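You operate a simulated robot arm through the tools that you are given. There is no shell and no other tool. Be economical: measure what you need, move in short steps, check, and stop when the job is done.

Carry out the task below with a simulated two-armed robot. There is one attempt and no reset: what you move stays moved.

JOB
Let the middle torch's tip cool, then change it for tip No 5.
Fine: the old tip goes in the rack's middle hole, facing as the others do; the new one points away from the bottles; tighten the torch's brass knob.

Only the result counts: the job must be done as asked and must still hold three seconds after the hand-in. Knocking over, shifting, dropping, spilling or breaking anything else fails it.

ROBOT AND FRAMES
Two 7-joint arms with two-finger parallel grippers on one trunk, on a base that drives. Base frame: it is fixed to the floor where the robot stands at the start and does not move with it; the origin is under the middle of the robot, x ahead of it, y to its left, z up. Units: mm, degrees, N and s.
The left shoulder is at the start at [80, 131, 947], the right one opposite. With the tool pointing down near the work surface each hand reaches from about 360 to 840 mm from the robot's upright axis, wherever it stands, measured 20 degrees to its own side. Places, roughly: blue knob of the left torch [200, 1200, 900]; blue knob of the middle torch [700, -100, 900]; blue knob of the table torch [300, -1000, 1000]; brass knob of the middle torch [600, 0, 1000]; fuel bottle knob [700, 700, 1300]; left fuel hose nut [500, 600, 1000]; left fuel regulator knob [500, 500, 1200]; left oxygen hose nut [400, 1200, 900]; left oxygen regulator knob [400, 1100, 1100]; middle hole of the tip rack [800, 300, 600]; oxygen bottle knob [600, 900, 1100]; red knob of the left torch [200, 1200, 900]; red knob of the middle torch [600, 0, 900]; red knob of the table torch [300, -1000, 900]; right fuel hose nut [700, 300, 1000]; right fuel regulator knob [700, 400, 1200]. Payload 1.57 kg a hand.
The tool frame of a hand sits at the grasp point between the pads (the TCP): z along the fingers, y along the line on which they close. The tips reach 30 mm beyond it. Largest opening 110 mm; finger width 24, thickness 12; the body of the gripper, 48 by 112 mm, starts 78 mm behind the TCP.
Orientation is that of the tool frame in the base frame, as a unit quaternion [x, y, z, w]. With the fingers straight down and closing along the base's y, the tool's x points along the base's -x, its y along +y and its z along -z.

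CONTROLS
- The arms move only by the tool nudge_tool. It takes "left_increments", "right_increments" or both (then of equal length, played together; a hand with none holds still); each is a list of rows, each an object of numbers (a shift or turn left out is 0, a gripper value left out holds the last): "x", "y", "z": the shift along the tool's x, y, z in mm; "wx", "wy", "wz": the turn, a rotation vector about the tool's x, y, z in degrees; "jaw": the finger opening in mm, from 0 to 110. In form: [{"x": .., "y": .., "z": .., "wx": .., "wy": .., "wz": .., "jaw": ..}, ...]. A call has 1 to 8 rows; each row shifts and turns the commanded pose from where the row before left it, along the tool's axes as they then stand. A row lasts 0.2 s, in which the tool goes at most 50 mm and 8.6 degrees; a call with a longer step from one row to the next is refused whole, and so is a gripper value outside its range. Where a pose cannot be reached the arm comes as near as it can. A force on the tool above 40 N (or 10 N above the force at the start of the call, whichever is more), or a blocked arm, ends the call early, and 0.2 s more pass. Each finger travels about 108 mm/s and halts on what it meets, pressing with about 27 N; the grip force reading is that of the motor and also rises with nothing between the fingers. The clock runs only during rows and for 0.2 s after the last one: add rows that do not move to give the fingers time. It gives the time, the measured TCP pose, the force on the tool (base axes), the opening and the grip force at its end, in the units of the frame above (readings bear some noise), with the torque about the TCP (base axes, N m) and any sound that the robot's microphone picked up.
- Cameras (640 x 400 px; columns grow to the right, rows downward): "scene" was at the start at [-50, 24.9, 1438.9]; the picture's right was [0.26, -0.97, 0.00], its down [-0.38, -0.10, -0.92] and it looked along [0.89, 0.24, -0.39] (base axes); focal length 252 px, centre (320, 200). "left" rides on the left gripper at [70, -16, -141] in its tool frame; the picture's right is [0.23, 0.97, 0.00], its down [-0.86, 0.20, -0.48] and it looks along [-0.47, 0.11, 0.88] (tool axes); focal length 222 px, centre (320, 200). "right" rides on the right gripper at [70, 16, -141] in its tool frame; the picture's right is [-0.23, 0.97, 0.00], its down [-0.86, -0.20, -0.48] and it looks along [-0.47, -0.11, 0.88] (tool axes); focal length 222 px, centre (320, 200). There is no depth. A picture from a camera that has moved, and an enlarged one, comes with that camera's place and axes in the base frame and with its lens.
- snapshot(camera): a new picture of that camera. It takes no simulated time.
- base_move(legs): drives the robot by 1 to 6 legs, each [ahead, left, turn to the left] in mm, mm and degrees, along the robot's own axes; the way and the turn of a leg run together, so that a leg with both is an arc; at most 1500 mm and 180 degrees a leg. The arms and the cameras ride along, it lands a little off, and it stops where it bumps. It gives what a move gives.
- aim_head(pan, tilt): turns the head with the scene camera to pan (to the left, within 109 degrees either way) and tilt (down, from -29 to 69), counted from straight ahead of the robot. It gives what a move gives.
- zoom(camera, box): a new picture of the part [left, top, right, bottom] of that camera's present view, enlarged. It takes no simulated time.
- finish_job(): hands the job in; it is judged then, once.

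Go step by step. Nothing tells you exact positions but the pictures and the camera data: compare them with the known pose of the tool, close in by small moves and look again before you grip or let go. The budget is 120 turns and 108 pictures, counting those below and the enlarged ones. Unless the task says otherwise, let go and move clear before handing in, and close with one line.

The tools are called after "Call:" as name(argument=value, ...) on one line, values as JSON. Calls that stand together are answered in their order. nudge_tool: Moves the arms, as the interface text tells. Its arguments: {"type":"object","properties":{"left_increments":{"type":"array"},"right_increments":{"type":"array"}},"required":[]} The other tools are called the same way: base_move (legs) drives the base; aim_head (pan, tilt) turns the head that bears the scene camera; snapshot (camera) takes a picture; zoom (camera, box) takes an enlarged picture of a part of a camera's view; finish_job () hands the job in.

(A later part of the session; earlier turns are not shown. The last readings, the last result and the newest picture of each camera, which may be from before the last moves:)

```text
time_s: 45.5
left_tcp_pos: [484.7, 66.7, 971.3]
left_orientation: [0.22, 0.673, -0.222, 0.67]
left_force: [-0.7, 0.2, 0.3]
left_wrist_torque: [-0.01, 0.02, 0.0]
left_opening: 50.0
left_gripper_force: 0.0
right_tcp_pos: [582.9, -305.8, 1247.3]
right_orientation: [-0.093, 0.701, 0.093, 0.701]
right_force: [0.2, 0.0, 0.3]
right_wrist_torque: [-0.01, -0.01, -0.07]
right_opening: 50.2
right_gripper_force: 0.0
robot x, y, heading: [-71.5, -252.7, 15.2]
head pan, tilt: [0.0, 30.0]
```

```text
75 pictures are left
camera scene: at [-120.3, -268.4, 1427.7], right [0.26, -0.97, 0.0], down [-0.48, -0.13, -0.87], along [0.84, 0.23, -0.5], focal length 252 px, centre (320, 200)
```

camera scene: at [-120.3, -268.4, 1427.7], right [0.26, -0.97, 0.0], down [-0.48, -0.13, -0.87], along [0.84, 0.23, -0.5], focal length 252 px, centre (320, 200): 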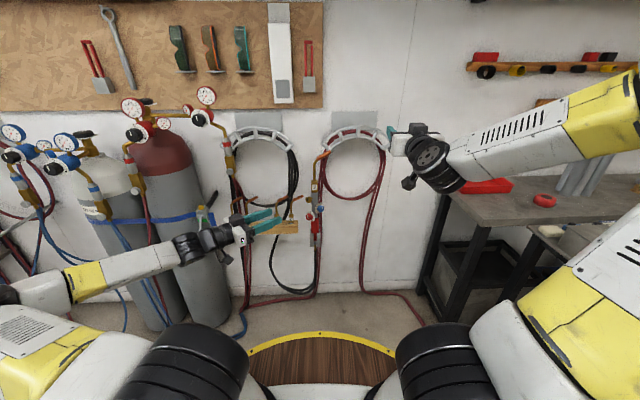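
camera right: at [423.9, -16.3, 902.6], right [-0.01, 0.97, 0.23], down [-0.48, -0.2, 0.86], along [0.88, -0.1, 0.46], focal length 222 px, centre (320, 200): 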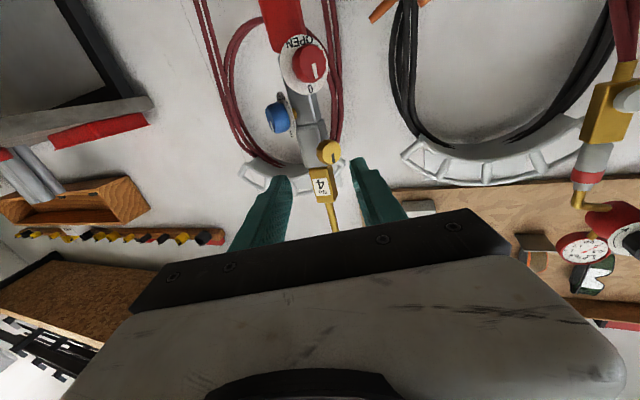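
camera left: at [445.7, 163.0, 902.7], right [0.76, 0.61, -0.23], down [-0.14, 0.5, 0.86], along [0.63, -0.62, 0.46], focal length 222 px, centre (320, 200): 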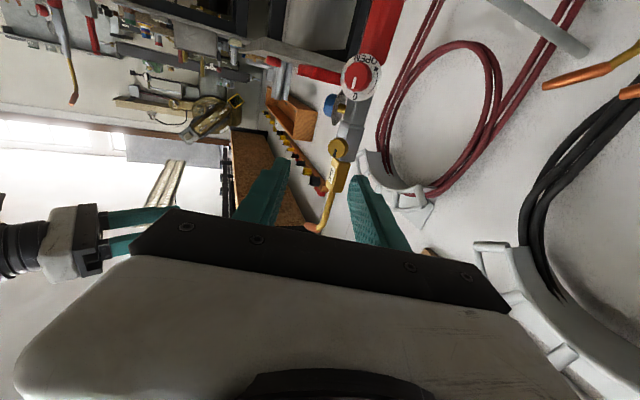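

No contact this time. Now yaw to −25° and advance along the knob axis to a standoff.

Call:
nudge_tool(left_increments=[{"wx": -5.6}, {"wx": -5.6}, {"y": -14, "x": 5}, {"z": 20}, {"z": 20}, {"z": 20}, {}])

Call:
snapshot(camera="left")

Call:
zoom(camera="scene", box=[285, 140, 345, 240])

```text
time_s: 47.1
left_tcp_pos: [532.1, 68.1, 974.2]
left_orientation: [0.174, 0.687, -0.176, 0.683]
left_force: [0.0, 0.5, -0.7]
left_wrist_torque: [-0.03, -0.01, 0.0]
left_opening: 50.0
left_gripper_force: 0.1
left hand out of reach, approached as far as the arm can: row 2, 3, 4, 5, 6
right_tcp_pos: [581.8, -306.2, 1247.0]
right_orientation: [-0.094, 0.701, 0.093, 0.701]
right_force: [0.8, -0.2, 0.1]
right_wrist_torque: [-0.02, -0.02, -0.02]
right_opening: 50.1
right_gripper_force: 0.1
robot x, y, heading: [-76.8, -258.5, 15.2]
head pan, tilt: [0.0, 30.0]
```

```text
74 pictures are left
camera left: at [398.7, 124.4, 906.6], right [0.47, 0.85, -0.23], down [-0.32, 0.41, 0.86], along [0.82, -0.33, 0.46], focal length 222 px, centre (320, 200)
```

left: 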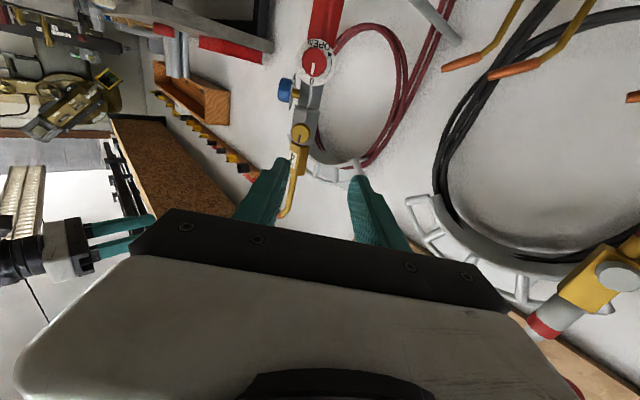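

```text
4.00 times, centred on (315, 190) of scene
camera zoom: at [-120.3, -268.4, 1427.7], right [0.26, -0.97, 0.0], down [-0.48, -0.13, -0.87], along [0.84, 0.23, -0.5], focal length 1007 px, centre (340, 240)
```

zoom: 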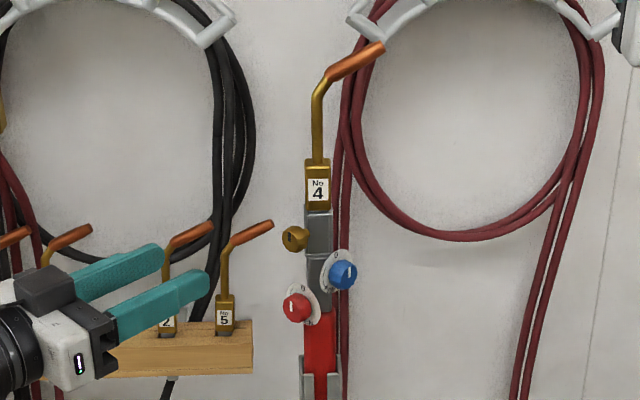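

The favourable geometry, mirrored from the right arm's success, is heading −25° with the hand straight ahead. I'll pull back and reposition the base along a clear path.

Call:
nudge_tool(left_increments=[{"z": -30}, {"z": -30}, {"z": -30}, {"z": -30}, {"z": -10}])

Call:
base_move(legs=[[0, 0, -40], [-82, 105, 0], [-186, 196, 0]])

Call:
snapshot(camera="scene")

```text
time_s: 48.3
left_tcp_pos: [416.1, 131.0, 976.2]
left_orientation: [0.173, 0.687, -0.175, 0.684]
left_force: [-0.9, -0.4, 0.2]
left_wrist_torque: [0.01, 0.0, -0.01]
left_opening: 50.2
left_gripper_force: 0.0
right_tcp_pos: [582.0, -306.6, 1248.1]
right_orientation: [-0.094, 0.701, 0.094, 0.701]
right_force: [0.4, -0.9, -0.2]
right_wrist_torque: [-0.03, 0.0, -0.02]
right_opening: 49.8
right_gripper_force: 0.0
robot x, y, heading: [-75.8, -258.5, 15.2]
head pan, tilt: [0.0, 30.0]
```

```text
time_s: 53.0
left_tcp_pos: [440.4, 116.9, 976.8]
left_orientation: [0.397, 0.586, -0.398, 0.583]
left_force: [0.2, -0.7, 0.6]
left_wrist_torque: [0.01, 0.02, -0.01]
left_opening: 50.0
left_gripper_force: 0.0
right_tcp_pos: [286.6, -325.6, 1248.2]
right_orientation: [0.152, 0.69, -0.153, 0.691]
right_force: [0.0, 0.4, 0.6]
right_wrist_torque: [0.03, 0.0, 0.0]
right_opening: 50.0
right_gripper_force: 0.1
robot x, y, heading: [-183.1, 136.4, -25.1]
head pan, tilt: [0.0, 30.0]
```

```text
72 pictures are left
camera scene: at [-226.6, 157.6, 1427.7], right [-0.42, -0.91, 0.0], down [-0.45, 0.21, -0.87], along [0.79, -0.36, -0.5], focal length 252 px, centre (320, 200)
```

scene: 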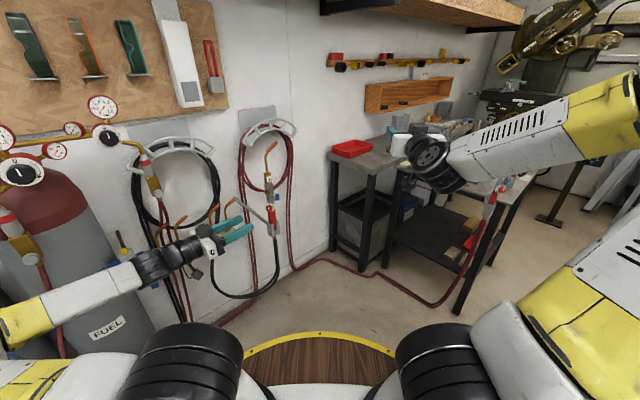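

In place. Now unwind the left hand's yaw to −25° while moving toward the standoff.

Call:
nudge_tool(left_increments=[{"wx": -8.5}, {"wx": -8.5}, {"wx": -8.5}, {"wx": -8.5}, {"wx": -8.5}, {"z": 25}, {"z": 25}, {}])

```text
time_s: 54.8
left_tcp_pos: [481.4, 141.0, 959.6]
left_orientation: [0.347, 0.666, -0.313, 0.581]
left_force: [-0.2, -0.9, 0.1]
left_wrist_torque: [0.01, 0.0, -0.01]
left_opening: 50.2
left_gripper_force: 0.1
left hand out of reach, approached as far as the arm can: row 1, 2, 3, 4, 5, 6, 7
right_tcp_pos: [287.2, -324.2, 1247.1]
right_orientation: [0.152, 0.691, -0.151, 0.69]
right_force: [-1.0, 0.2, -0.1]
right_wrist_torque: [0.0, 0.01, -0.01]
right_opening: 50.1
right_gripper_force: 0.0
robot x, y, heading: [-179.4, 135.8, -25.0]
head pan, tilt: [0.0, 30.0]
```

The arm is folded in a sideways elbow pose. I'll back the base up to get the arm extended as the right one was, then unwind.

Call:
base_move(legs=[[-80, 0, 0]])

Call:
nudge_tool(left_increments=[{"wy": -7.3}, {"z": 32, "y": 5}, {"z": 32, "y": 5}, {"z": 32, "y": 5}, {"z": 32, "y": 5}, {"z": 32, "y": 5}, {"z": 32, "y": 5}, {}])

Call:
nudge_tool(left_increments=[{"wx": -6}, {"wx": -6}, {"wx": -6}, {"wx": -6}, {"wx": -6}, {}])

Call:
snapshot(camera="scene")

```text
time_s: 55.9
left_tcp_pos: [409.2, 175.6, 958.8]
left_orientation: [0.346, 0.666, -0.313, 0.582]
left_force: [0.1, -0.5, 0.0]
left_wrist_torque: [0.0, -0.01, 0.01]
left_opening: 49.9
left_gripper_force: 0.3
right_tcp_pos: [217.2, -290.3, 1247.5]
right_orientation: [0.151, 0.691, -0.151, 0.691]
right_force: [-0.1, -0.4, 0.1]
right_wrist_torque: [-0.04, 0.01, -0.01]
right_opening: 49.9
right_gripper_force: 0.0
robot x, y, heading: [-250.1, 170.9, -24.7]
head pan, tilt: [0.0, 30.0]
```

```text
time_s: 57.7
left_tcp_pos: [562.2, 64.6, 966.9]
left_orientation: [0.327, 0.627, -0.337, 0.621]
left_force: [0.2, 0.1, 0.2]
left_wrist_torque: [-0.01, -0.01, -0.01]
left_opening: 50.3
left_gripper_force: 0.0
left hand out of reach, approached as far as the arm can: row 1, 2, 3, 4, 5
right_tcp_pos: [216.0, -291.3, 1247.6]
right_orientation: [0.152, 0.691, -0.151, 0.691]
right_force: [-0.4, 0.1, 0.5]
right_wrist_torque: [-0.01, 0.0, -0.01]
right_opening: 50.0
right_gripper_force: 0.1
robot x, y, heading: [-254.3, 168.7, -25.0]
head pan, tilt: [0.0, 30.0]
```

```text
time_s: 59.1
left_tcp_pos: [562.5, 65.1, 968.0]
left_orientation: [0.327, 0.627, -0.337, 0.621]
left_force: [0.7, 0.7, -0.3]
left_wrist_torque: [0.03, -0.03, 0.01]
left_opening: 50.2
left_gripper_force: 0.0
left hand out of reach, approached as far as the arm can: row 1, 2, 3, 4, 5
right_tcp_pos: [217.1, -291.4, 1248.3]
right_orientation: [0.152, 0.69, -0.153, 0.691]
right_force: [-0.4, -0.2, 0.3]
right_wrist_torque: [0.02, 0.04, -0.02]
right_opening: 50.5
right_gripper_force: 0.1
robot x, y, heading: [-252.2, 171.2, -25.2]
head pan, tilt: [0.0, 30.0]
```

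```text
71 pictures are left
camera scene: at [-297.7, 190.5, 1427.7], right [-0.42, -0.91, 0.0], down [-0.45, 0.21, -0.87], along [0.79, -0.36, -0.5], focal length 252 px, centre (320, 200)
```

scene: 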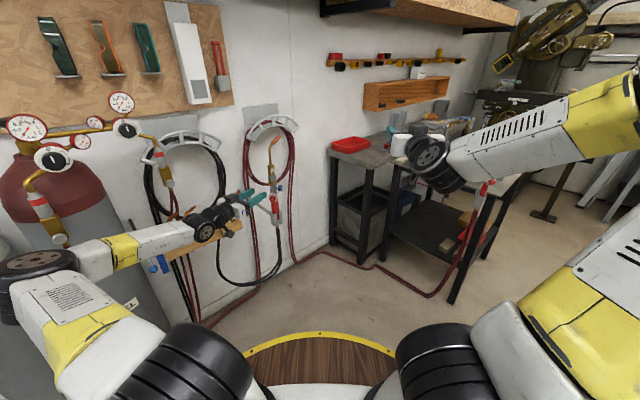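

The left wrist stays limited. The right arm is already in the good elbow-high pose, so I'll test in free space how far it can yaw to the right there.

Call:
nudge_tool(right_increments=[{"x": 40, "z": 20}, {"x": 40, "z": 20}, {"x": 40, "z": 20}, {"x": 40, "z": 20}, {"x": 40, "z": 20}, {"x": 40, "z": 20}, {"x": 38, "z": 20}, {}])

Call:
nudge_tool(right_increments=[{"wx": 7}, {"wx": 7}, {"wx": 7}, {"wx": 7}, {"wx": 7}, {}])

```text
time_s: 60.9
left_tcp_pos: [562.1, 65.4, 967.7]
left_orientation: [0.327, 0.627, -0.337, 0.621]
left_force: [-0.1, 1.0, -0.4]
left_wrist_torque: [0.02, -0.04, 0.0]
left_opening: 50.1
left_gripper_force: 0.0
right_tcp_pos: [345.1, -350.6, 974.0]
right_orientation: [0.153, 0.69, -0.153, 0.69]
right_force: [0.2, 0.2, -0.6]
right_wrist_torque: [-0.01, 0.0, -0.01]
right_opening: 50.1
right_gripper_force: 0.2
robot x, y, heading: [-253.0, 171.2, -25.0]
head pan, tilt: [0.0, 30.0]
```

```text
time_s: 62.3
left_tcp_pos: [560.8, 63.5, 965.9]
left_orientation: [0.328, 0.627, -0.336, 0.621]
left_force: [0.2, 0.3, 0.2]
left_wrist_torque: [0.03, 0.01, 0.01]
left_opening: 50.1
left_gripper_force: 0.1
right_tcp_pos: [285.5, -388.9, 989.7]
right_orientation: [0.353, 0.614, -0.352, 0.613]
right_force: [0.2, -0.2, -0.4]
right_wrist_torque: [0.0, 0.01, 0.0]
right_opening: 50.3
right_gripper_force: 0.1
right hand out of reach, approached as far as the arm can: row 3, 4, 5
robot x, y, heading: [-256.2, 168.1, -24.8]
head pan, tilt: [0.0, 30.0]
```

The right arm can reach about −25° relative yaw if it sits a little further to its side. So heading 0 at about [−176, 272] works with the right hand. I'll tuck the left hand back and up first, then drive there.

Call:
nudge_tool(left_increments=[{"z": -39, "y": -12}, {"z": -39, "y": -12}, {"z": -39, "y": -12}, {"z": -39, "y": -12}, {"z": -39, "y": -12}, {"z": -39, "y": -12}, {"z": -39, "y": -12}, {"z": -35, "y": -12}])

Call:
nudge_tool(left_increments=[{"x": -40}, {"x": -40}, {"x": -40}, {"x": -40}, {"x": -40}, {"x": -40}, {}])

Call:
base_move(legs=[[0, 0, 25], [75, 100, 0]])

Call:
snapshot(camera="scene")

```text
time_s: 64.1
left_tcp_pos: [313.3, 269.1, 969.2]
left_orientation: [0.327, 0.628, -0.336, 0.621]
left_force: [0.2, 0.0, -0.1]
left_wrist_torque: [0.02, -0.03, -0.01]
left_opening: 49.9
left_gripper_force: 0.1
left hand out of reach, approached as far as the arm can: row 2
right_tcp_pos: [285.7, -390.5, 989.6]
right_orientation: [0.352, 0.614, -0.352, 0.613]
right_force: [-0.2, 0.2, -0.2]
right_wrist_torque: [-0.04, 0.02, -0.01]
right_opening: 50.0
right_gripper_force: 0.0
robot x, y, heading: [-252.3, 169.4, -24.9]
head pan, tilt: [0.0, 30.0]
```

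```text
time_s: 65.7
left_tcp_pos: [317.6, 271.9, 1210.0]
left_orientation: [0.326, 0.628, -0.337, 0.621]
left_force: [-0.4, 0.1, 0.9]
left_wrist_torque: [-0.01, 0.0, 0.0]
left_opening: 50.1
left_gripper_force: 0.0
right_tcp_pos: [286.9, -389.5, 988.1]
right_orientation: [0.352, 0.614, -0.351, 0.613]
right_force: [0.2, 0.0, 0.1]
right_wrist_torque: [0.0, 0.0, -0.01]
right_opening: 50.0
right_gripper_force: 0.2
robot x, y, heading: [-252.6, 170.0, -24.9]
head pan, tilt: [0.0, 30.0]
```

```text
time_s: 68.2
left_tcp_pos: [298.4, 604.5, 1209.9]
left_orientation: [0.185, 0.683, -0.195, 0.679]
left_force: [0.6, -0.3, -1.0]
left_wrist_torque: [0.04, -0.03, 0.01]
left_opening: 50.1
left_gripper_force: 0.1
right_tcp_pos: [545.0, -6.6, 990.1]
right_orientation: [0.211, 0.675, -0.211, 0.675]
right_force: [-0.4, 0.6, -0.5]
right_wrist_torque: [0.0, 0.0, -0.01]
right_opening: 50.0
right_gripper_force: 0.1
robot x, y, heading: [-179.4, 269.6, -0.2]
head pan, tilt: [0.0, 30.0]
```

```text
70 pictures are left
camera scene: at [-227.3, 273.9, 1427.7], right [0.0, -1.0, 0.0], down [-0.5, 0.0, -0.87], along [0.87, 0.0, -0.5], focal length 252 px, centre (320, 200)
```

scene: 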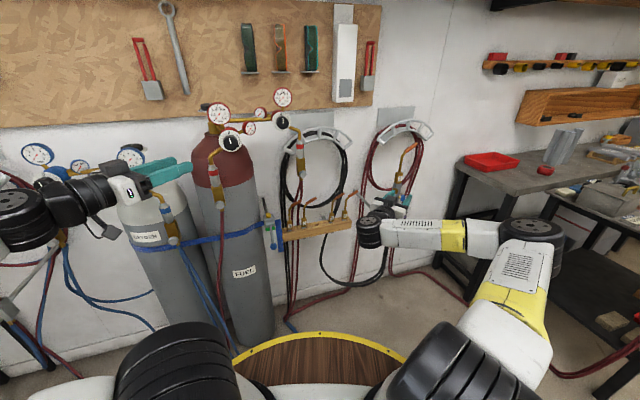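

The right hand is now near the standoff. I'll set yaw −25° and fine-align onto the knob axis.

Call:
nudge_tool(right_increments=[{"wx": -4.9}, {"wx": -4.9}, {"y": 27, "x": 23}, {}])

Call:
zoom(camera="right", box=[240, 80, 400, 240])

Call:
aim_head(pan=-20, tilt=30)

Call:
snapshot(camera="scene")

```text
time_s: 69.2
left_tcp_pos: [295.9, 604.7, 1208.9]
left_orientation: [0.185, 0.683, -0.195, 0.679]
left_force: [0.5, -0.2, 0.2]
left_wrist_torque: [0.0, -0.01, 0.0]
left_opening: 50.1
left_gripper_force: 0.0
right_tcp_pos: [556.9, 16.4, 964.4]
right_orientation: [0.153, 0.691, -0.152, 0.69]
right_force: [0.9, 1.3, 0.6]
right_wrist_torque: [-0.02, 0.01, 0.01]
right_opening: 50.1
right_gripper_force: 0.0
robot x, y, heading: [-175.3, 271.1, -0.4]
head pan, tilt: [0.0, 30.0]
```

```text
2.50 times, centred on (320, 160) of right
camera zoom: at [435.5, 91.1, 895.5], right [0.41, 0.88, 0.23], down [-0.52, 0.02, 0.86], along [0.75, -0.47, 0.47], focal length 555 px, centre (320, 300)
```

zoom: 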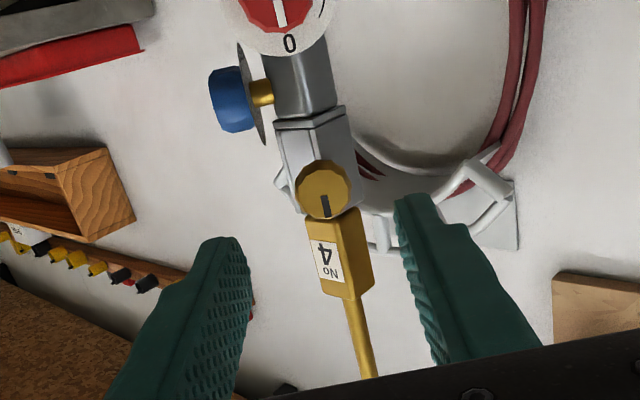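

```text
time_s: 70.0
left_tcp_pos: [297.1, 605.2, 1209.2]
left_orientation: [0.184, 0.683, -0.194, 0.679]
left_force: [-0.7, -0.4, 0.5]
left_wrist_torque: [0.0, 0.01, 0.04]
left_opening: 50.2
left_gripper_force: 0.0
right_tcp_pos: [558.2, 15.5, 965.0]
right_orientation: [0.154, 0.691, -0.154, 0.689]
right_force: [0.2, 0.2, 0.0]
right_wrist_torque: [-0.01, -0.03, 0.01]
right_opening: 49.8
right_gripper_force: 0.0
robot x, y, heading: [-178.4, 271.8, -0.1]
head pan, tilt: [-20.0, 30.0]
```

```text
68 pictures are left
camera scene: at [-232.7, 243.1, 1427.7], right [-0.34, -0.94, 0.0], down [-0.47, 0.17, -0.87], along [0.81, -0.3, -0.5], focal length 252 px, centre (320, 200)
```

scene: 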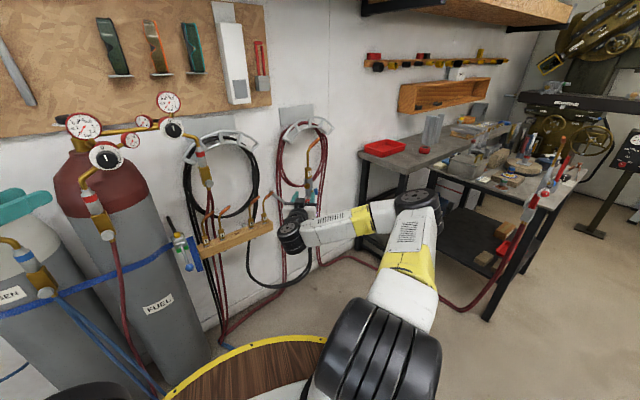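

Nearly aligned; zoom on the knob face to check its axis against the fingers.

Call:
zoom(camera="right", box=[300, 136, 340, 176])

```text
10.00 times, centred on (320, 156) of right
camera zoom: at [435.5, 91.3, 895.7], right [0.41, 0.88, 0.23], down [-0.52, 0.02, 0.86], along [0.75, -0.47, 0.46], focal length 2221 px, centre (320, 640)
```

zoom: 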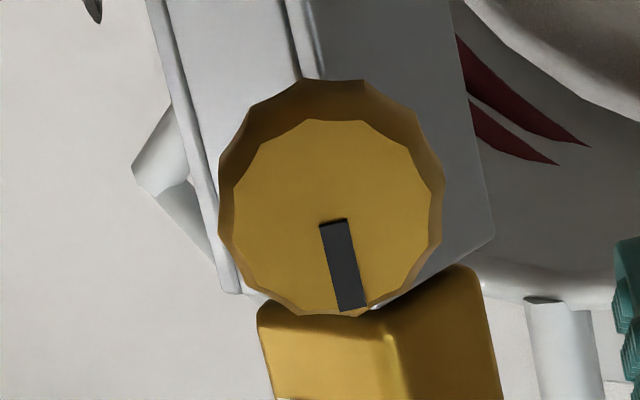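

The knob axis lines up with the tool within a degree or two, with its face ~80 mm ahead. I'll pre-rotate the wrist clockwise to have travel for loosening.

Call:
nudge_tool(right_increments=[{"wz": 8.5}, {"wz": 8.5}, {"wz": 8.5}, {"wz": 8.5}, {"wz": 8.5}, {"wz": 8.5}, {"wz": 8.5}, {}])

```text
time_s: 71.8
left_tcp_pos: [296.4, 605.0, 1208.2]
left_orientation: [0.184, 0.683, -0.194, 0.679]
left_force: [-0.4, 0.3, 0.3]
left_wrist_torque: [0.01, -0.01, 0.0]
left_opening: 49.9
left_gripper_force: 0.0
right_tcp_pos: [557.0, 16.9, 968.2]
right_orientation: [0.477, 0.523, 0.21, 0.675]
right_force: [0.1, 0.3, -0.2]
right_wrist_torque: [-0.01, -0.03, -0.02]
right_opening: 50.1
right_gripper_force: 0.0
robot x, y, heading: [-176.9, 274.1, -0.1]
head pan, tilt: [-20.0, 30.0]
```

It rotated 60° freely. Advance 40 mm and check alignment.

Call:
nudge_tool(right_increments=[{"z": 20}, {"z": 20}, {}])

Call:
zoom(camera="right", box=[240, 100, 400, 260])

```text
time_s: 72.6
left_tcp_pos: [297.2, 604.8, 1208.5]
left_orientation: [0.185, 0.683, -0.195, 0.679]
left_force: [-0.6, 0.6, 0.3]
left_wrist_torque: [0.03, -0.01, 0.0]
left_opening: 50.1
left_gripper_force: 0.1
right_tcp_pos: [594.7, -1.7, 965.4]
right_orientation: [0.476, 0.524, 0.21, 0.674]
right_force: [-0.1, -0.8, 0.3]
right_wrist_torque: [0.03, -0.01, 0.01]
right_opening: 49.9
right_gripper_force: 0.1
robot x, y, heading: [-177.6, 272.0, -0.2]
head pan, tilt: [-20.0, 30.0]
```

```text
2.50 times, centred on (320, 180) of right
camera zoom: at [494.1, 120.4, 944.3], right [0.13, 0.27, 0.95], down [-0.79, -0.56, 0.26], along [0.6, -0.79, 0.14], focal length 555 px, centre (320, 250)
```

zoom: 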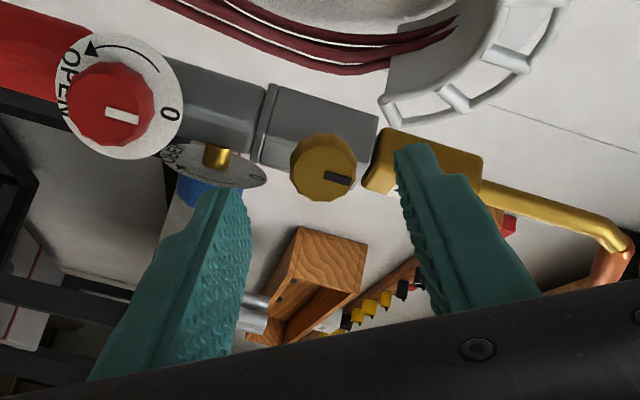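

Centred between the fingers. Narrow the jaws, advance 24 mm and close on the knob.

Call:
nudge_tool(right_increments=[{"jaw": 34}, {"z": 12}, {"z": 12}, {}, {"jaw": 10}, {}, {}])

Call:
zoom(camera="right", box=[240, 100, 400, 260])

```text
time_s: 74.2
left_tcp_pos: [295.1, 605.5, 1208.1]
left_orientation: [0.185, 0.683, -0.196, 0.679]
left_force: [0.2, 0.6, 0.0]
left_wrist_torque: [0.0, 0.01, 0.0]
left_opening: 49.8
left_gripper_force: 0.1
right_tcp_pos: [613.0, -13.1, 967.8]
right_orientation: [0.475, 0.524, 0.211, 0.675]
right_force: [-0.5, 0.0, 9.4]
right_wrist_torque: [-0.11, -0.28, 0.01]
right_opening: 22.4
right_gripper_force: 26.3
robot x, y, heading: [-175.3, 272.3, -0.3]
head pan, tilt: [-20.0, 30.0]
```

```text
2.50 times, centred on (320, 180) of right
camera zoom: at [513.8, 108.2, 946.0], right [0.13, 0.27, 0.95], down [-0.79, -0.56, 0.26], along [0.6, -0.78, 0.14], focal length 555 px, centre (320, 250)
```

zoom: 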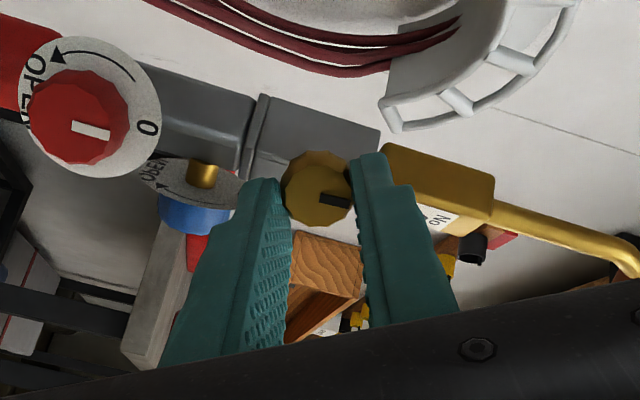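

Gripped at 22 mm. Now turn counter-clockwise (loosen) 60°.

Call:
nudge_tool(right_increments=[{"wz": -8}, {"wz": -8}, {"wz": -8}, {"wz": -8}, {"wz": -8}, {"wz": -8}, {"wz": -8}, {}])

Call:
zoom(camera="right", box=[240, 100, 400, 260])

```text
time_s: 76.0
left_tcp_pos: [295.5, 605.5, 1208.2]
left_orientation: [0.184, 0.683, -0.195, 0.679]
left_force: [0.6, 0.3, 1.2]
left_wrist_torque: [0.02, -0.01, -0.01]
left_opening: 50.0
left_gripper_force: 0.0
right_tcp_pos: [612.7, -13.7, 967.5]
right_orientation: [0.173, 0.686, -0.133, 0.695]
right_force: [-2.8, 2.3, 17.6]
right_wrist_torque: [-0.08, -0.32, 0.03]
right_opening: 22.7
right_gripper_force: 26.4
right hand out of reach, approached as far as the arm can: row 6
robot x, y, heading: [-175.5, 273.7, 0.1]
head pan, tilt: [-20.0, 30.0]
```

```text
2.50 times, centred on (320, 180) of right
camera zoom: at [492.5, 65.2, 899.6], right [0.41, 0.87, 0.28], down [-0.54, -0.02, 0.84], along [0.74, -0.5, 0.46], focal length 555 px, centre (320, 250)
```

zoom: 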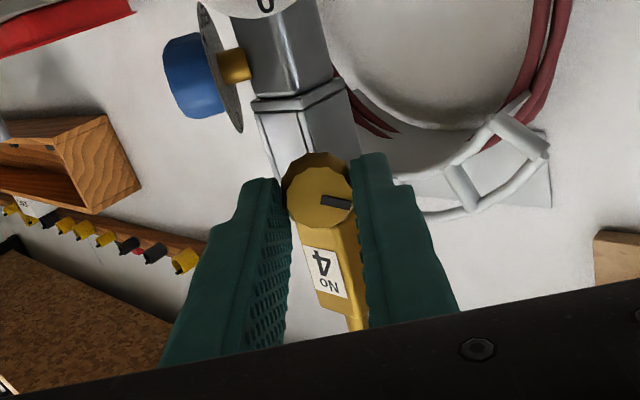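

The knob turns with the fingers. I'll continue loosening, easing slightly upward.

Call:
nudge_tool(right_increments=[{"x": -2, "wz": -8}, {"wz": -8}, {"wz": -8}, {"wz": -8}, {"wz": -8}, {"wz": -8}, {"wz": -8}, {}])

Call:
zoom(camera="right", box=[240, 100, 400, 260])

```text
time_s: 77.8
left_tcp_pos: [296.9, 604.9, 1208.5]
left_orientation: [0.184, 0.683, -0.195, 0.679]
left_force: [0.5, 0.1, -0.4]
left_wrist_torque: [0.0, 0.01, 0.01]
left_opening: 50.2
left_gripper_force: 0.0
right_tcp_pos: [614.3, -12.8, 969.6]
right_orientation: [-0.169, 0.688, -0.442, 0.55]
right_force: [-0.3, -0.4, -0.6]
right_wrist_torque: [0.17, 0.37, -0.01]
right_opening: 22.5
right_gripper_force: 27.0
robot x, y, heading: [-179.8, 272.2, -0.1]
head pan, tilt: [-20.0, 30.0]
```

```text
2.50 times, centred on (320, 180) of right
camera zoom: at [465.1, 5.5, 913.8], right [0.33, 0.7, -0.64], down [-0.2, 0.71, 0.68], along [0.93, -0.1, 0.37], focal length 555 px, centre (320, 250)
```

zoom: 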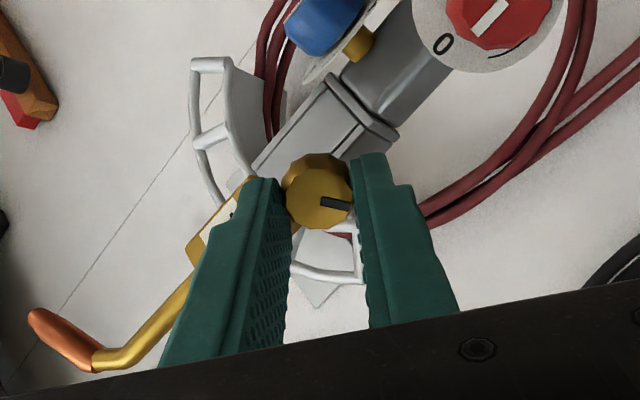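

No resistance. Continue as far as the wrist allows.

Call:
nudge_tool(right_increments=[{"wz": -8}, {"wz": -8}, {"wz": -8}, {"wz": -8}, {"wz": -8}, {"wz": -8}, {"wz": -8}, {}])

Call:
zoom(camera="right", box=[240, 100, 400, 260])

```text
time_s: 79.6
left_tcp_pos: [296.5, 606.1, 1208.1]
left_orientation: [0.184, 0.683, -0.194, 0.679]
left_force: [0.3, 0.7, 0.1]
left_wrist_torque: [0.02, -0.01, 0.02]
left_opening: 50.2
left_gripper_force: 0.1
right_tcp_pos: [599.9, -27.4, 969.0]
right_orientation: [0.472, -0.526, 0.648, -0.283]
right_force: [12.5, 14.4, -3.9]
right_wrist_torque: [0.02, 0.14, 0.62]
right_opening: 22.4
right_gripper_force: 27.2
right hand out of reach, approached as far as the arm can: row 7
robot x, y, heading: [-179.0, 273.7, 0.2]
head pan, tilt: [-20.0, 30.0]
```

```text
2.50 times, centred on (320, 180) of right
camera zoom: at [441.2, -33.1, 975.3], right [-0.04, -0.08, -1.0], down [-0.07, 0.99, -0.08], along [1.0, 0.07, -0.04], focal length 555 px, centre (320, 250)
```

zoom: 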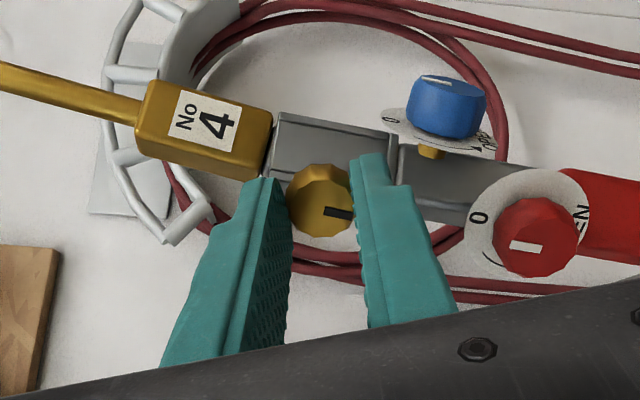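

The last row hit the reach limit and pulled sideways. Release now and check the torch.

Call:
nudge_tool(right_increments=[{"jaw": 40}, {}, {"z": -20}, {"z": -30}, {}])

Call:
zoom(camera="scene", box=[250, 110, 350, 250])

Call:
snapshot(camera="right")

```text
time_s: 80.8
left_tcp_pos: [297.9, 605.4, 1208.1]
left_orientation: [0.185, 0.683, -0.196, 0.679]
left_force: [-0.3, 0.5, -0.1]
left_wrist_torque: [0.03, 0.03, 0.04]
left_opening: 50.1
left_gripper_force: 0.0
right_tcp_pos: [552.8, -10.3, 968.2]
right_orientation: [0.471, -0.528, 0.65, -0.279]
right_force: [-0.1, 0.3, -1.4]
right_wrist_torque: [-0.03, 0.01, -0.03]
right_opening: 40.0
right_gripper_force: 0.1
robot x, y, heading: [-177.1, 269.9, 0.1]
head pan, tilt: [-20.0, 30.0]
```

```text
2.86 times, centred on (300, 180) of scene
camera zoom: at [-232.7, 243.0, 1427.7], right [-0.34, -0.94, 0.0], down [-0.47, 0.17, -0.87], along [0.81, -0.3, -0.5], focal length 719 px, centre (377, 257)
```

zoom: 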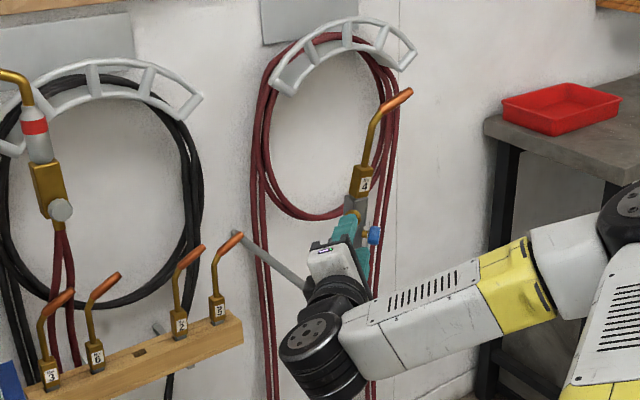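

```text
60 pictures are left
camera right: at [393.7, -15.9, 975.0], right [-0.04, -0.08, -1.0], down [-0.06, 0.99, -0.08], along [1.0, 0.06, -0.05], focal length 222 px, centre (320, 200)
```

right: 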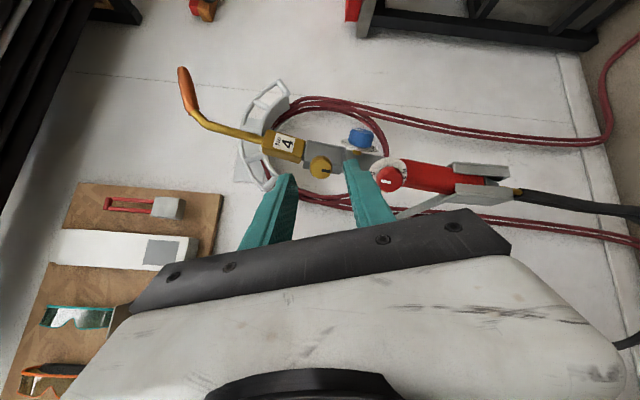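

The torch is still seated in its holder. I'll roll the wrist back and go for the No 4 block, testing with a gentle pull whether it has come loose.

Call:
nudge_tool(right_increments=[{"wz": 8.5}, {"wz": 8.5}, {"wz": 8.5}, {"wz": 8.5}, {"wz": 8.5}, {"wz": 8.5}, {"wz": 8.5}, {"wz": 8.5}])

Call:
nudge_tool(right_increments=[{"wz": 8.5}, {"wz": 8.5}, {"wz": 8.5}, {"wz": 8.5}, {"wz": 6.6, "z": -20}, {"wx": -8}, {"wx": -8}, {"wx": -8}])

Call:
nudge_tool(right_increments=[{"wx": -8}, {"wx": -7}, {"x": -40}, {}])

Call:
snapshot(camera="right")

```text
time_s: 82.6
left_tcp_pos: [297.8, 605.6, 1208.5]
left_orientation: [0.185, 0.683, -0.196, 0.679]
left_force: [-0.5, -0.2, -0.6]
left_wrist_torque: [-0.01, -0.02, -0.02]
left_opening: 50.2
left_gripper_force: 0.1
right_tcp_pos: [554.0, -10.8, 967.2]
right_orientation: [-0.095, 0.701, -0.382, 0.594]
right_force: [0.7, -1.0, 0.4]
right_wrist_torque: [0.0, 0.02, 0.0]
right_opening: 40.2
right_gripper_force: 0.0
robot x, y, heading: [-176.1, 272.6, -0.2]
head pan, tilt: [-20.0, 30.0]
```

```text
time_s: 84.4
left_tcp_pos: [296.1, 603.7, 1208.9]
left_orientation: [0.184, 0.683, -0.195, 0.679]
left_force: [0.4, 0.1, 0.4]
left_wrist_torque: [0.02, -0.07, -0.04]
left_opening: 50.2
left_gripper_force: 0.1
right_tcp_pos: [535.3, -2.0, 969.1]
right_orientation: [0.008, 0.707, -0.005, 0.707]
right_force: [0.9, -0.4, 1.6]
right_wrist_torque: [-0.02, -0.03, -0.01]
right_opening: 40.2
right_gripper_force: 0.1
robot x, y, heading: [-177.4, 276.3, -0.0]
head pan, tilt: [-20.0, 30.0]
```

```text
time_s: 85.4
left_tcp_pos: [296.7, 605.2, 1209.3]
left_orientation: [0.185, 0.683, -0.195, 0.679]
left_force: [0.5, 0.7, 0.3]
left_wrist_torque: [-0.02, 0.01, 0.01]
left_opening: 50.0
left_gripper_force: 0.1
right_tcp_pos: [534.9, -1.3, 1008.5]
right_orientation: [-0.085, 0.702, 0.088, 0.702]
right_force: [-0.1, 0.0, -0.2]
right_wrist_torque: [-0.04, 0.03, -0.01]
right_opening: 40.4
right_gripper_force: 0.2
robot x, y, heading: [-179.9, 273.8, 0.0]
head pan, tilt: [-20.0, 30.0]
```

```text
59 pictures are left
camera right: at [392.6, -19.8, 938.1], right [-0.24, 0.94, 0.23], down [-0.42, -0.31, 0.85], along [0.88, 0.11, 0.47], focal length 222 px, centre (320, 200)
```

right: 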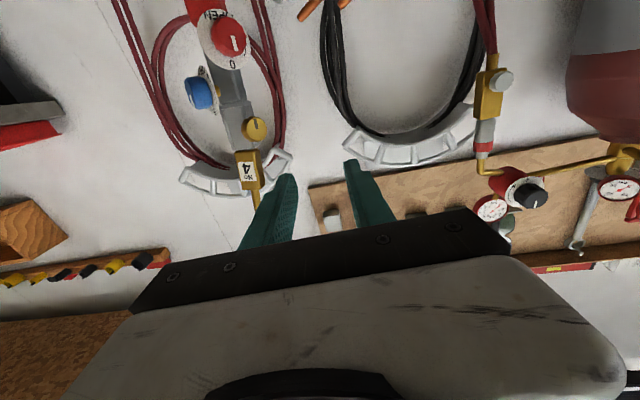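

The torch seems to have tilted toward −y by a few degrees in its holder. I'll take close views to measure it.

Call:
zoom(camera="right", box=[170, 0, 330, 220])

Call:
zoom(camera="scene", box=[260, 120, 340, 260])

```text
1.82 times, centred on (250, 110) of right
camera zoom: at [392.6, -19.8, 938.1], right [-0.24, 0.94, 0.23], down [-0.42, -0.31, 0.85], along [0.88, 0.11, 0.47], focal length 404 px, centre (447, 364)
```

zoom: 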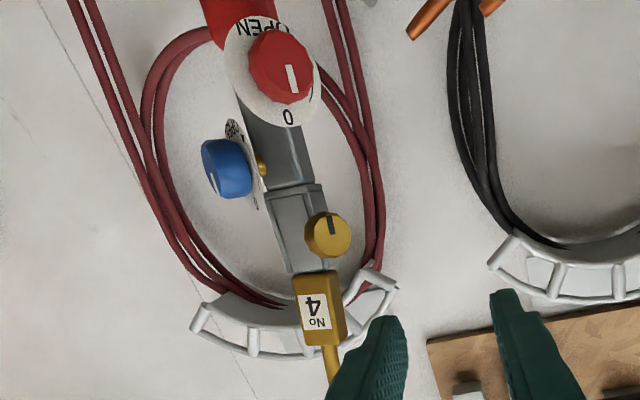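

```text
2.86 times, centred on (300, 190) of scene
camera zoom: at [-232.8, 242.9, 1427.7], right [-0.34, -0.94, 0.0], down [-0.47, 0.17, -0.87], along [0.81, -0.3, -0.5], focal length 719 px, centre (377, 229)
```

zoom: 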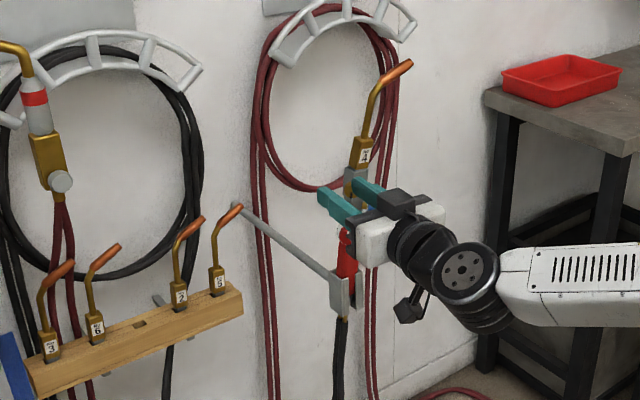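

The block centre is now about [662,-60,1009], leaning ~7° toward −y. I'll line up on it with matching roll, standing off.

Call:
nudge_tool(right_increments=[{"y": -30}, {"y": -30}, {"y": -28, "x": -3}, {"wz": 7}, {"z": 20}, {}])

Call:
zoom(camera="right", box=[220, 60, 420, 260])

```text
time_s: 86.8
left_tcp_pos: [296.1, 604.6, 1209.6]
left_orientation: [0.185, 0.683, -0.195, 0.679]
left_force: [-0.3, 0.7, 0.0]
left_wrist_torque: [0.02, 0.03, 0.01]
left_opening: 49.9
left_gripper_force: 0.1
right_tcp_pos: [577.5, -81.4, 1011.3]
right_orientation: [-0.043, 0.706, 0.131, 0.695]
right_force: [0.0, 0.4, 0.3]
right_wrist_torque: [0.01, 0.01, 0.01]
right_opening: 40.1
right_gripper_force: 0.0
robot x, y, heading: [-179.9, 270.9, -0.3]
head pan, tilt: [-20.0, 30.0]
```

```text
2.00 times, centred on (320, 160) of right
camera zoom: at [433.3, -91.7, 943.7], right [-0.23, 0.91, 0.35], down [-0.39, -0.41, 0.82], along [0.89, 0.05, 0.45], focal length 444 px, centre (320, 280)
```

zoom: 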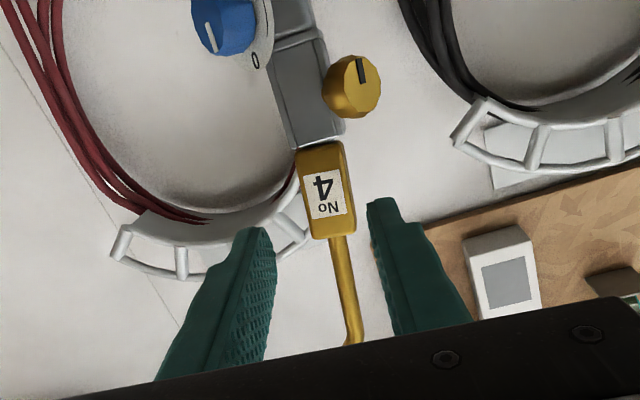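

Slightly more tilt than matched and 4 mm off laterally; correct those and advance.

Call:
nudge_tool(right_increments=[{"y": 4, "wz": 3.5}, {"z": 20}, {"z": 20}, {}])

Call:
zoom(camera="right", box=[220, 60, 420, 260])

```text
time_s: 87.8
left_tcp_pos: [296.5, 604.1, 1209.3]
left_orientation: [0.185, 0.683, -0.195, 0.679]
left_force: [-0.4, 0.2, -0.4]
left_wrist_torque: [0.0, 0.01, 0.03]
left_opening: 50.2
left_gripper_force: 0.0
right_tcp_pos: [614.4, -68.6, 1012.1]
right_orientation: [-0.021, 0.707, 0.151, 0.691]
right_force: [0.4, 0.1, -0.2]
right_wrist_torque: [0.0, 0.01, 0.0]
right_opening: 40.0
right_gripper_force: 0.2
robot x, y, heading: [-176.0, 271.5, 0.1]
head pan, tilt: [-20.0, 30.0]
```

```text
2.00 times, centred on (320, 160) of right
camera zoom: at [469.4, -74.1, 947.0], right [-0.22, 0.89, 0.4], down [-0.38, -0.46, 0.8], along [0.9, 0.02, 0.44], focal length 444 px, centre (320, 280)
```

zoom: 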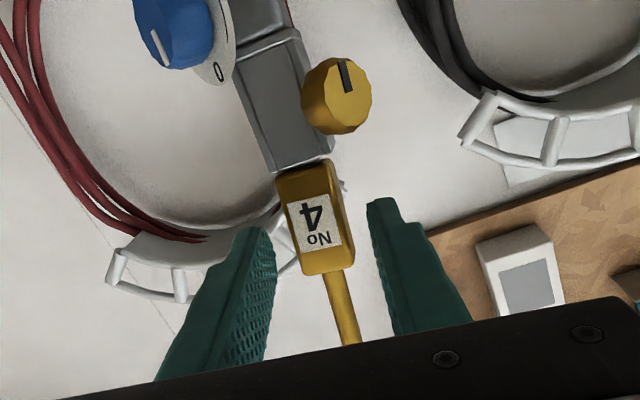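

Aligned. Advance 38 mm and close on the block.

Call:
nudge_tool(right_increments=[{"z": 19, "y": -1}, {"z": 19}, {}, {"jaw": 10}, {}, {}])

Call:
zoom(camera="right", box=[220, 60, 420, 260])

```text
time_s: 89.2
left_tcp_pos: [295.5, 605.8, 1208.4]
left_orientation: [0.185, 0.683, -0.196, 0.679]
left_force: [-1.3, -0.7, 0.6]
left_wrist_torque: [-0.04, -0.01, -0.02]
left_opening: 50.2
left_gripper_force: 0.1
right_tcp_pos: [649.9, -62.2, 1013.7]
right_orientation: [-0.021, 0.707, 0.151, 0.691]
right_force: [1.6, -3.8, -0.7]
right_wrist_torque: [-0.74, 0.02, 0.24]
right_opening: 24.8
right_gripper_force: 28.0
robot x, y, heading: [-178.0, 271.4, 0.1]
head pan, tilt: [-20.0, 30.0]
```

```text
2.00 times, centred on (320, 160) of right
camera zoom: at [505.6, -67.0, 947.2], right [-0.22, 0.89, 0.4], down [-0.38, -0.46, 0.8], along [0.9, 0.02, 0.44], focal length 444 px, centre (320, 280)
```

zoom: 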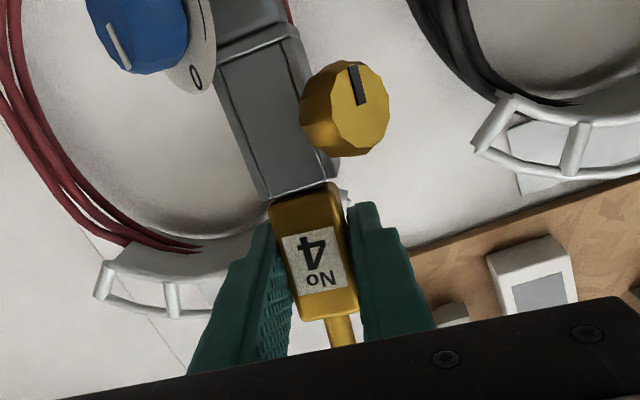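

Gripped (25 mm). I'll gently tilt the torch back upright about its holder, watching forces.

Call:
nudge_tool(right_increments=[{"wz": -2.6, "y": 6.5, "x": -1}, {"wz": -2.6, "y": 6.5, "x": -0.8}, {"wz": -2.6, "y": 6.5, "x": -0.5}, {"wz": -2.6, "y": 6.5}, {}])

Call:
zoom(camera="scene", box=[260, 120, 340, 260])

```text
time_s: 90.4
left_tcp_pos: [296.8, 606.2, 1209.2]
left_orientation: [0.185, 0.683, -0.195, 0.679]
left_force: [0.7, -0.1, -0.4]
left_wrist_torque: [0.0, -0.02, 0.0]
left_opening: 50.3
left_gripper_force: 0.0
right_tcp_pos: [644.0, -34.8, 1018.4]
right_orientation: [-0.085, 0.701, 0.088, 0.702]
right_force: [0.7, -1.0, 0.1]
right_wrist_torque: [-0.1, -0.05, 0.02]
right_opening: 23.7
right_gripper_force: 27.0
robot x, y, heading: [-175.5, 274.6, 0.0]
head pan, tilt: [-20.0, 30.0]
```

```text
2.86 times, centred on (300, 190) of scene
camera zoom: at [-232.8, 242.9, 1427.7], right [-0.34, -0.94, 0.0], down [-0.47, 0.17, -0.87], along [0.81, -0.3, -0.5], focal length 719 px, centre (377, 229)
```

zoom: 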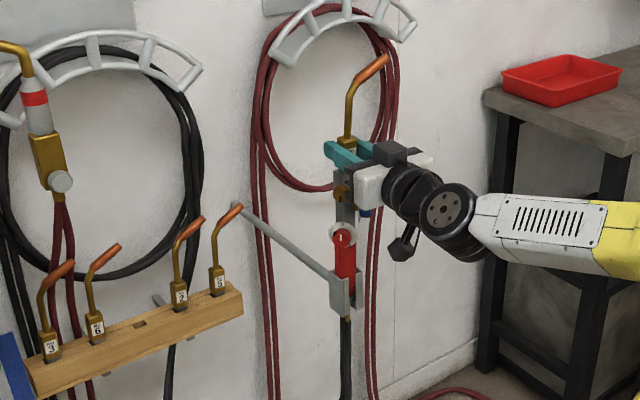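

Upright again with low forces. Now a gentle pull upward to see whether the tip comes free.

Call:
nudge_tool(right_increments=[{"z": 5}, {"x": -6}, {"x": -6}, {"x": -6}, {}])

Call:
zoom(camera="right", box=[220, 60, 420, 260])

Call:
zoom(camera="scene", box=[280, 140, 320, 220])

```text
time_s: 91.6
left_tcp_pos: [296.3, 603.7, 1208.4]
left_orientation: [0.185, 0.683, -0.195, 0.679]
left_force: [-0.9, -1.0, 0.3]
left_wrist_torque: [-0.01, -0.04, 0.01]
left_opening: 50.4
left_gripper_force: 0.0
right_tcp_pos: [650.7, -34.6, 1034.1]
right_orientation: [-0.085, 0.702, 0.088, 0.701]
right_force: [-1.4, 0.2, -7.6]
right_wrist_torque: [-0.12, 0.38, 0.0]
right_opening: 23.7
right_gripper_force: 27.5
robot x, y, heading: [-179.5, 270.9, 0.1]
head pan, tilt: [-20.0, 30.0]
```

```text
2.00 times, centred on (320, 160) of right
camera zoom: at [508.1, -53.0, 964.6], right [-0.23, 0.94, 0.23], down [-0.41, -0.31, 0.85], along [0.88, 0.1, 0.47], focal length 444 px, centre (320, 280)
```

zoom: 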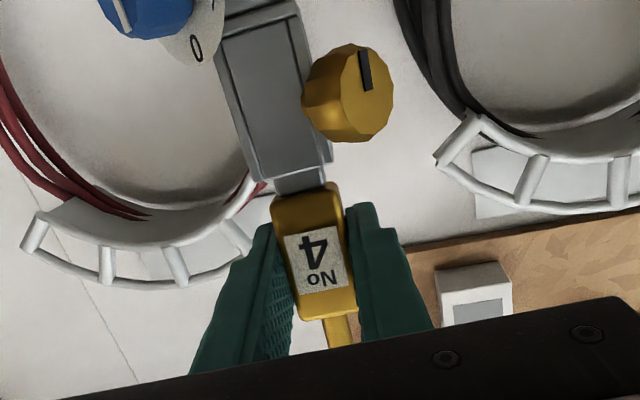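

```text
5.00 times, centred on (300, 180) of scene
camera zoom: at [-232.5, 242.8, 1427.7], right [-0.34, -0.94, 0.0], down [-0.47, 0.17, -0.87], along [0.81, -0.3, -0.5], focal length 1259 px, centre (420, 300)
```

zoom: 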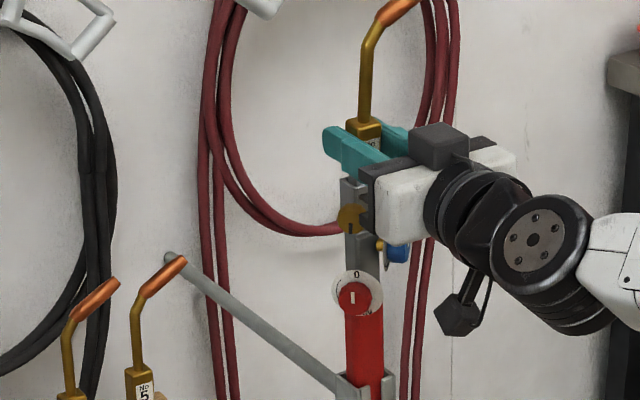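

The shank is sliding out of the socket. I'll keep pulling up.

Call:
nudge_tool(right_increments=[{"x": -8}, {"x": -8}, {"x": -8}, {}])

Call:
zoom(camera="right", box=[220, 40, 420, 240])

```text
time_s: 92.6
left_tcp_pos: [296.6, 605.1, 1209.2]
left_orientation: [0.185, 0.683, -0.195, 0.679]
left_force: [-0.9, -1.5, -0.5]
left_wrist_torque: [0.01, 0.01, 0.0]
left_opening: 49.9
left_gripper_force: 0.1
right_tcp_pos: [649.8, -35.6, 1059.4]
right_orientation: [-0.084, 0.702, 0.087, 0.702]
right_force: [-1.1, -0.5, -6.0]
right_wrist_torque: [-0.07, 0.3, -0.04]
right_opening: 23.5
right_gripper_force: 27.4
robot x, y, heading: [-175.1, 276.6, 0.0]
head pan, tilt: [-20.0, 30.0]
```

```text
2.00 times, centred on (320, 140) of right
camera zoom: at [508.1, -53.3, 989.8], right [-0.24, 0.94, 0.23], down [-0.42, -0.31, 0.85], along [0.88, 0.1, 0.47], focal length 444 px, centre (320, 320)
```

zoom: 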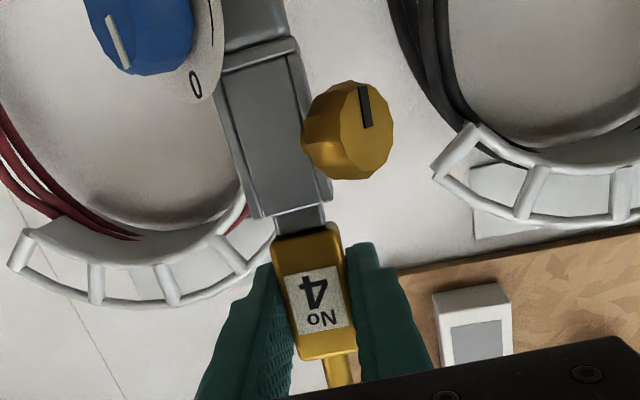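

The torch is actually lifting along with the tip: it is still partly clamped. I'll lower it back into its holder and loosen the knob more.

Call:
nudge_tool(right_increments=[{"x": 8}, {"x": 8}, {"x": 8}, {"x": 4}, {}])

Call:
zoom(camera="right", box=[220, 60, 420, 260])

Call:
zoom(camera="scene", box=[270, 160, 330, 260])

```text
time_s: 93.8
left_tcp_pos: [297.7, 604.7, 1208.5]
left_orientation: [0.185, 0.683, -0.196, 0.679]
left_force: [-0.3, 0.2, -0.2]
left_wrist_torque: [0.02, 0.04, -0.03]
left_opening: 50.0
left_gripper_force: 0.0
right_tcp_pos: [649.3, -34.8, 1033.0]
right_orientation: [-0.085, 0.702, 0.088, 0.702]
right_force: [0.2, -0.1, -1.0]
right_wrist_torque: [-0.02, 0.0, -0.03]
right_opening: 23.6
right_gripper_force: 26.9
robot x, y, heading: [-177.5, 268.9, -0.3]
head pan, tilt: [-20.0, 30.0]
```

```text
2.00 times, centred on (320, 160) of right
camera zoom: at [507.3, -53.1, 962.6], right [-0.23, 0.94, 0.23], down [-0.42, -0.31, 0.85], along [0.88, 0.1, 0.47], focal length 444 px, centre (320, 280)
```

zoom: 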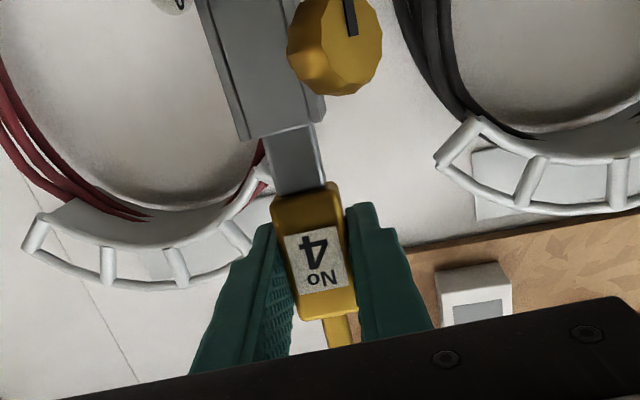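

```text
4.00 times, centred on (300, 210) of scene
camera zoom: at [-232.7, 242.9, 1427.7], right [-0.34, -0.94, 0.0], down [-0.47, 0.17, -0.87], along [0.81, -0.3, -0.5], focal length 1007 px, centre (400, 160)
```

zoom: 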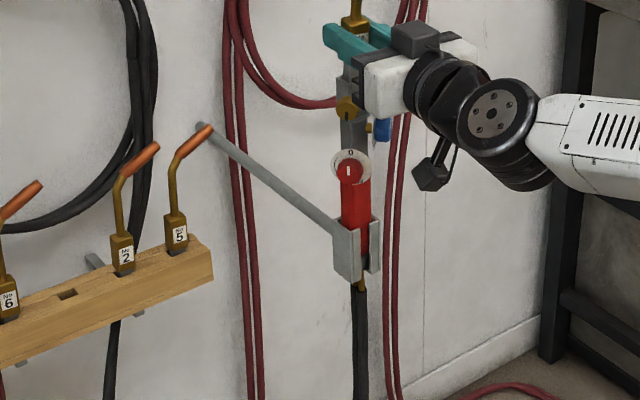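

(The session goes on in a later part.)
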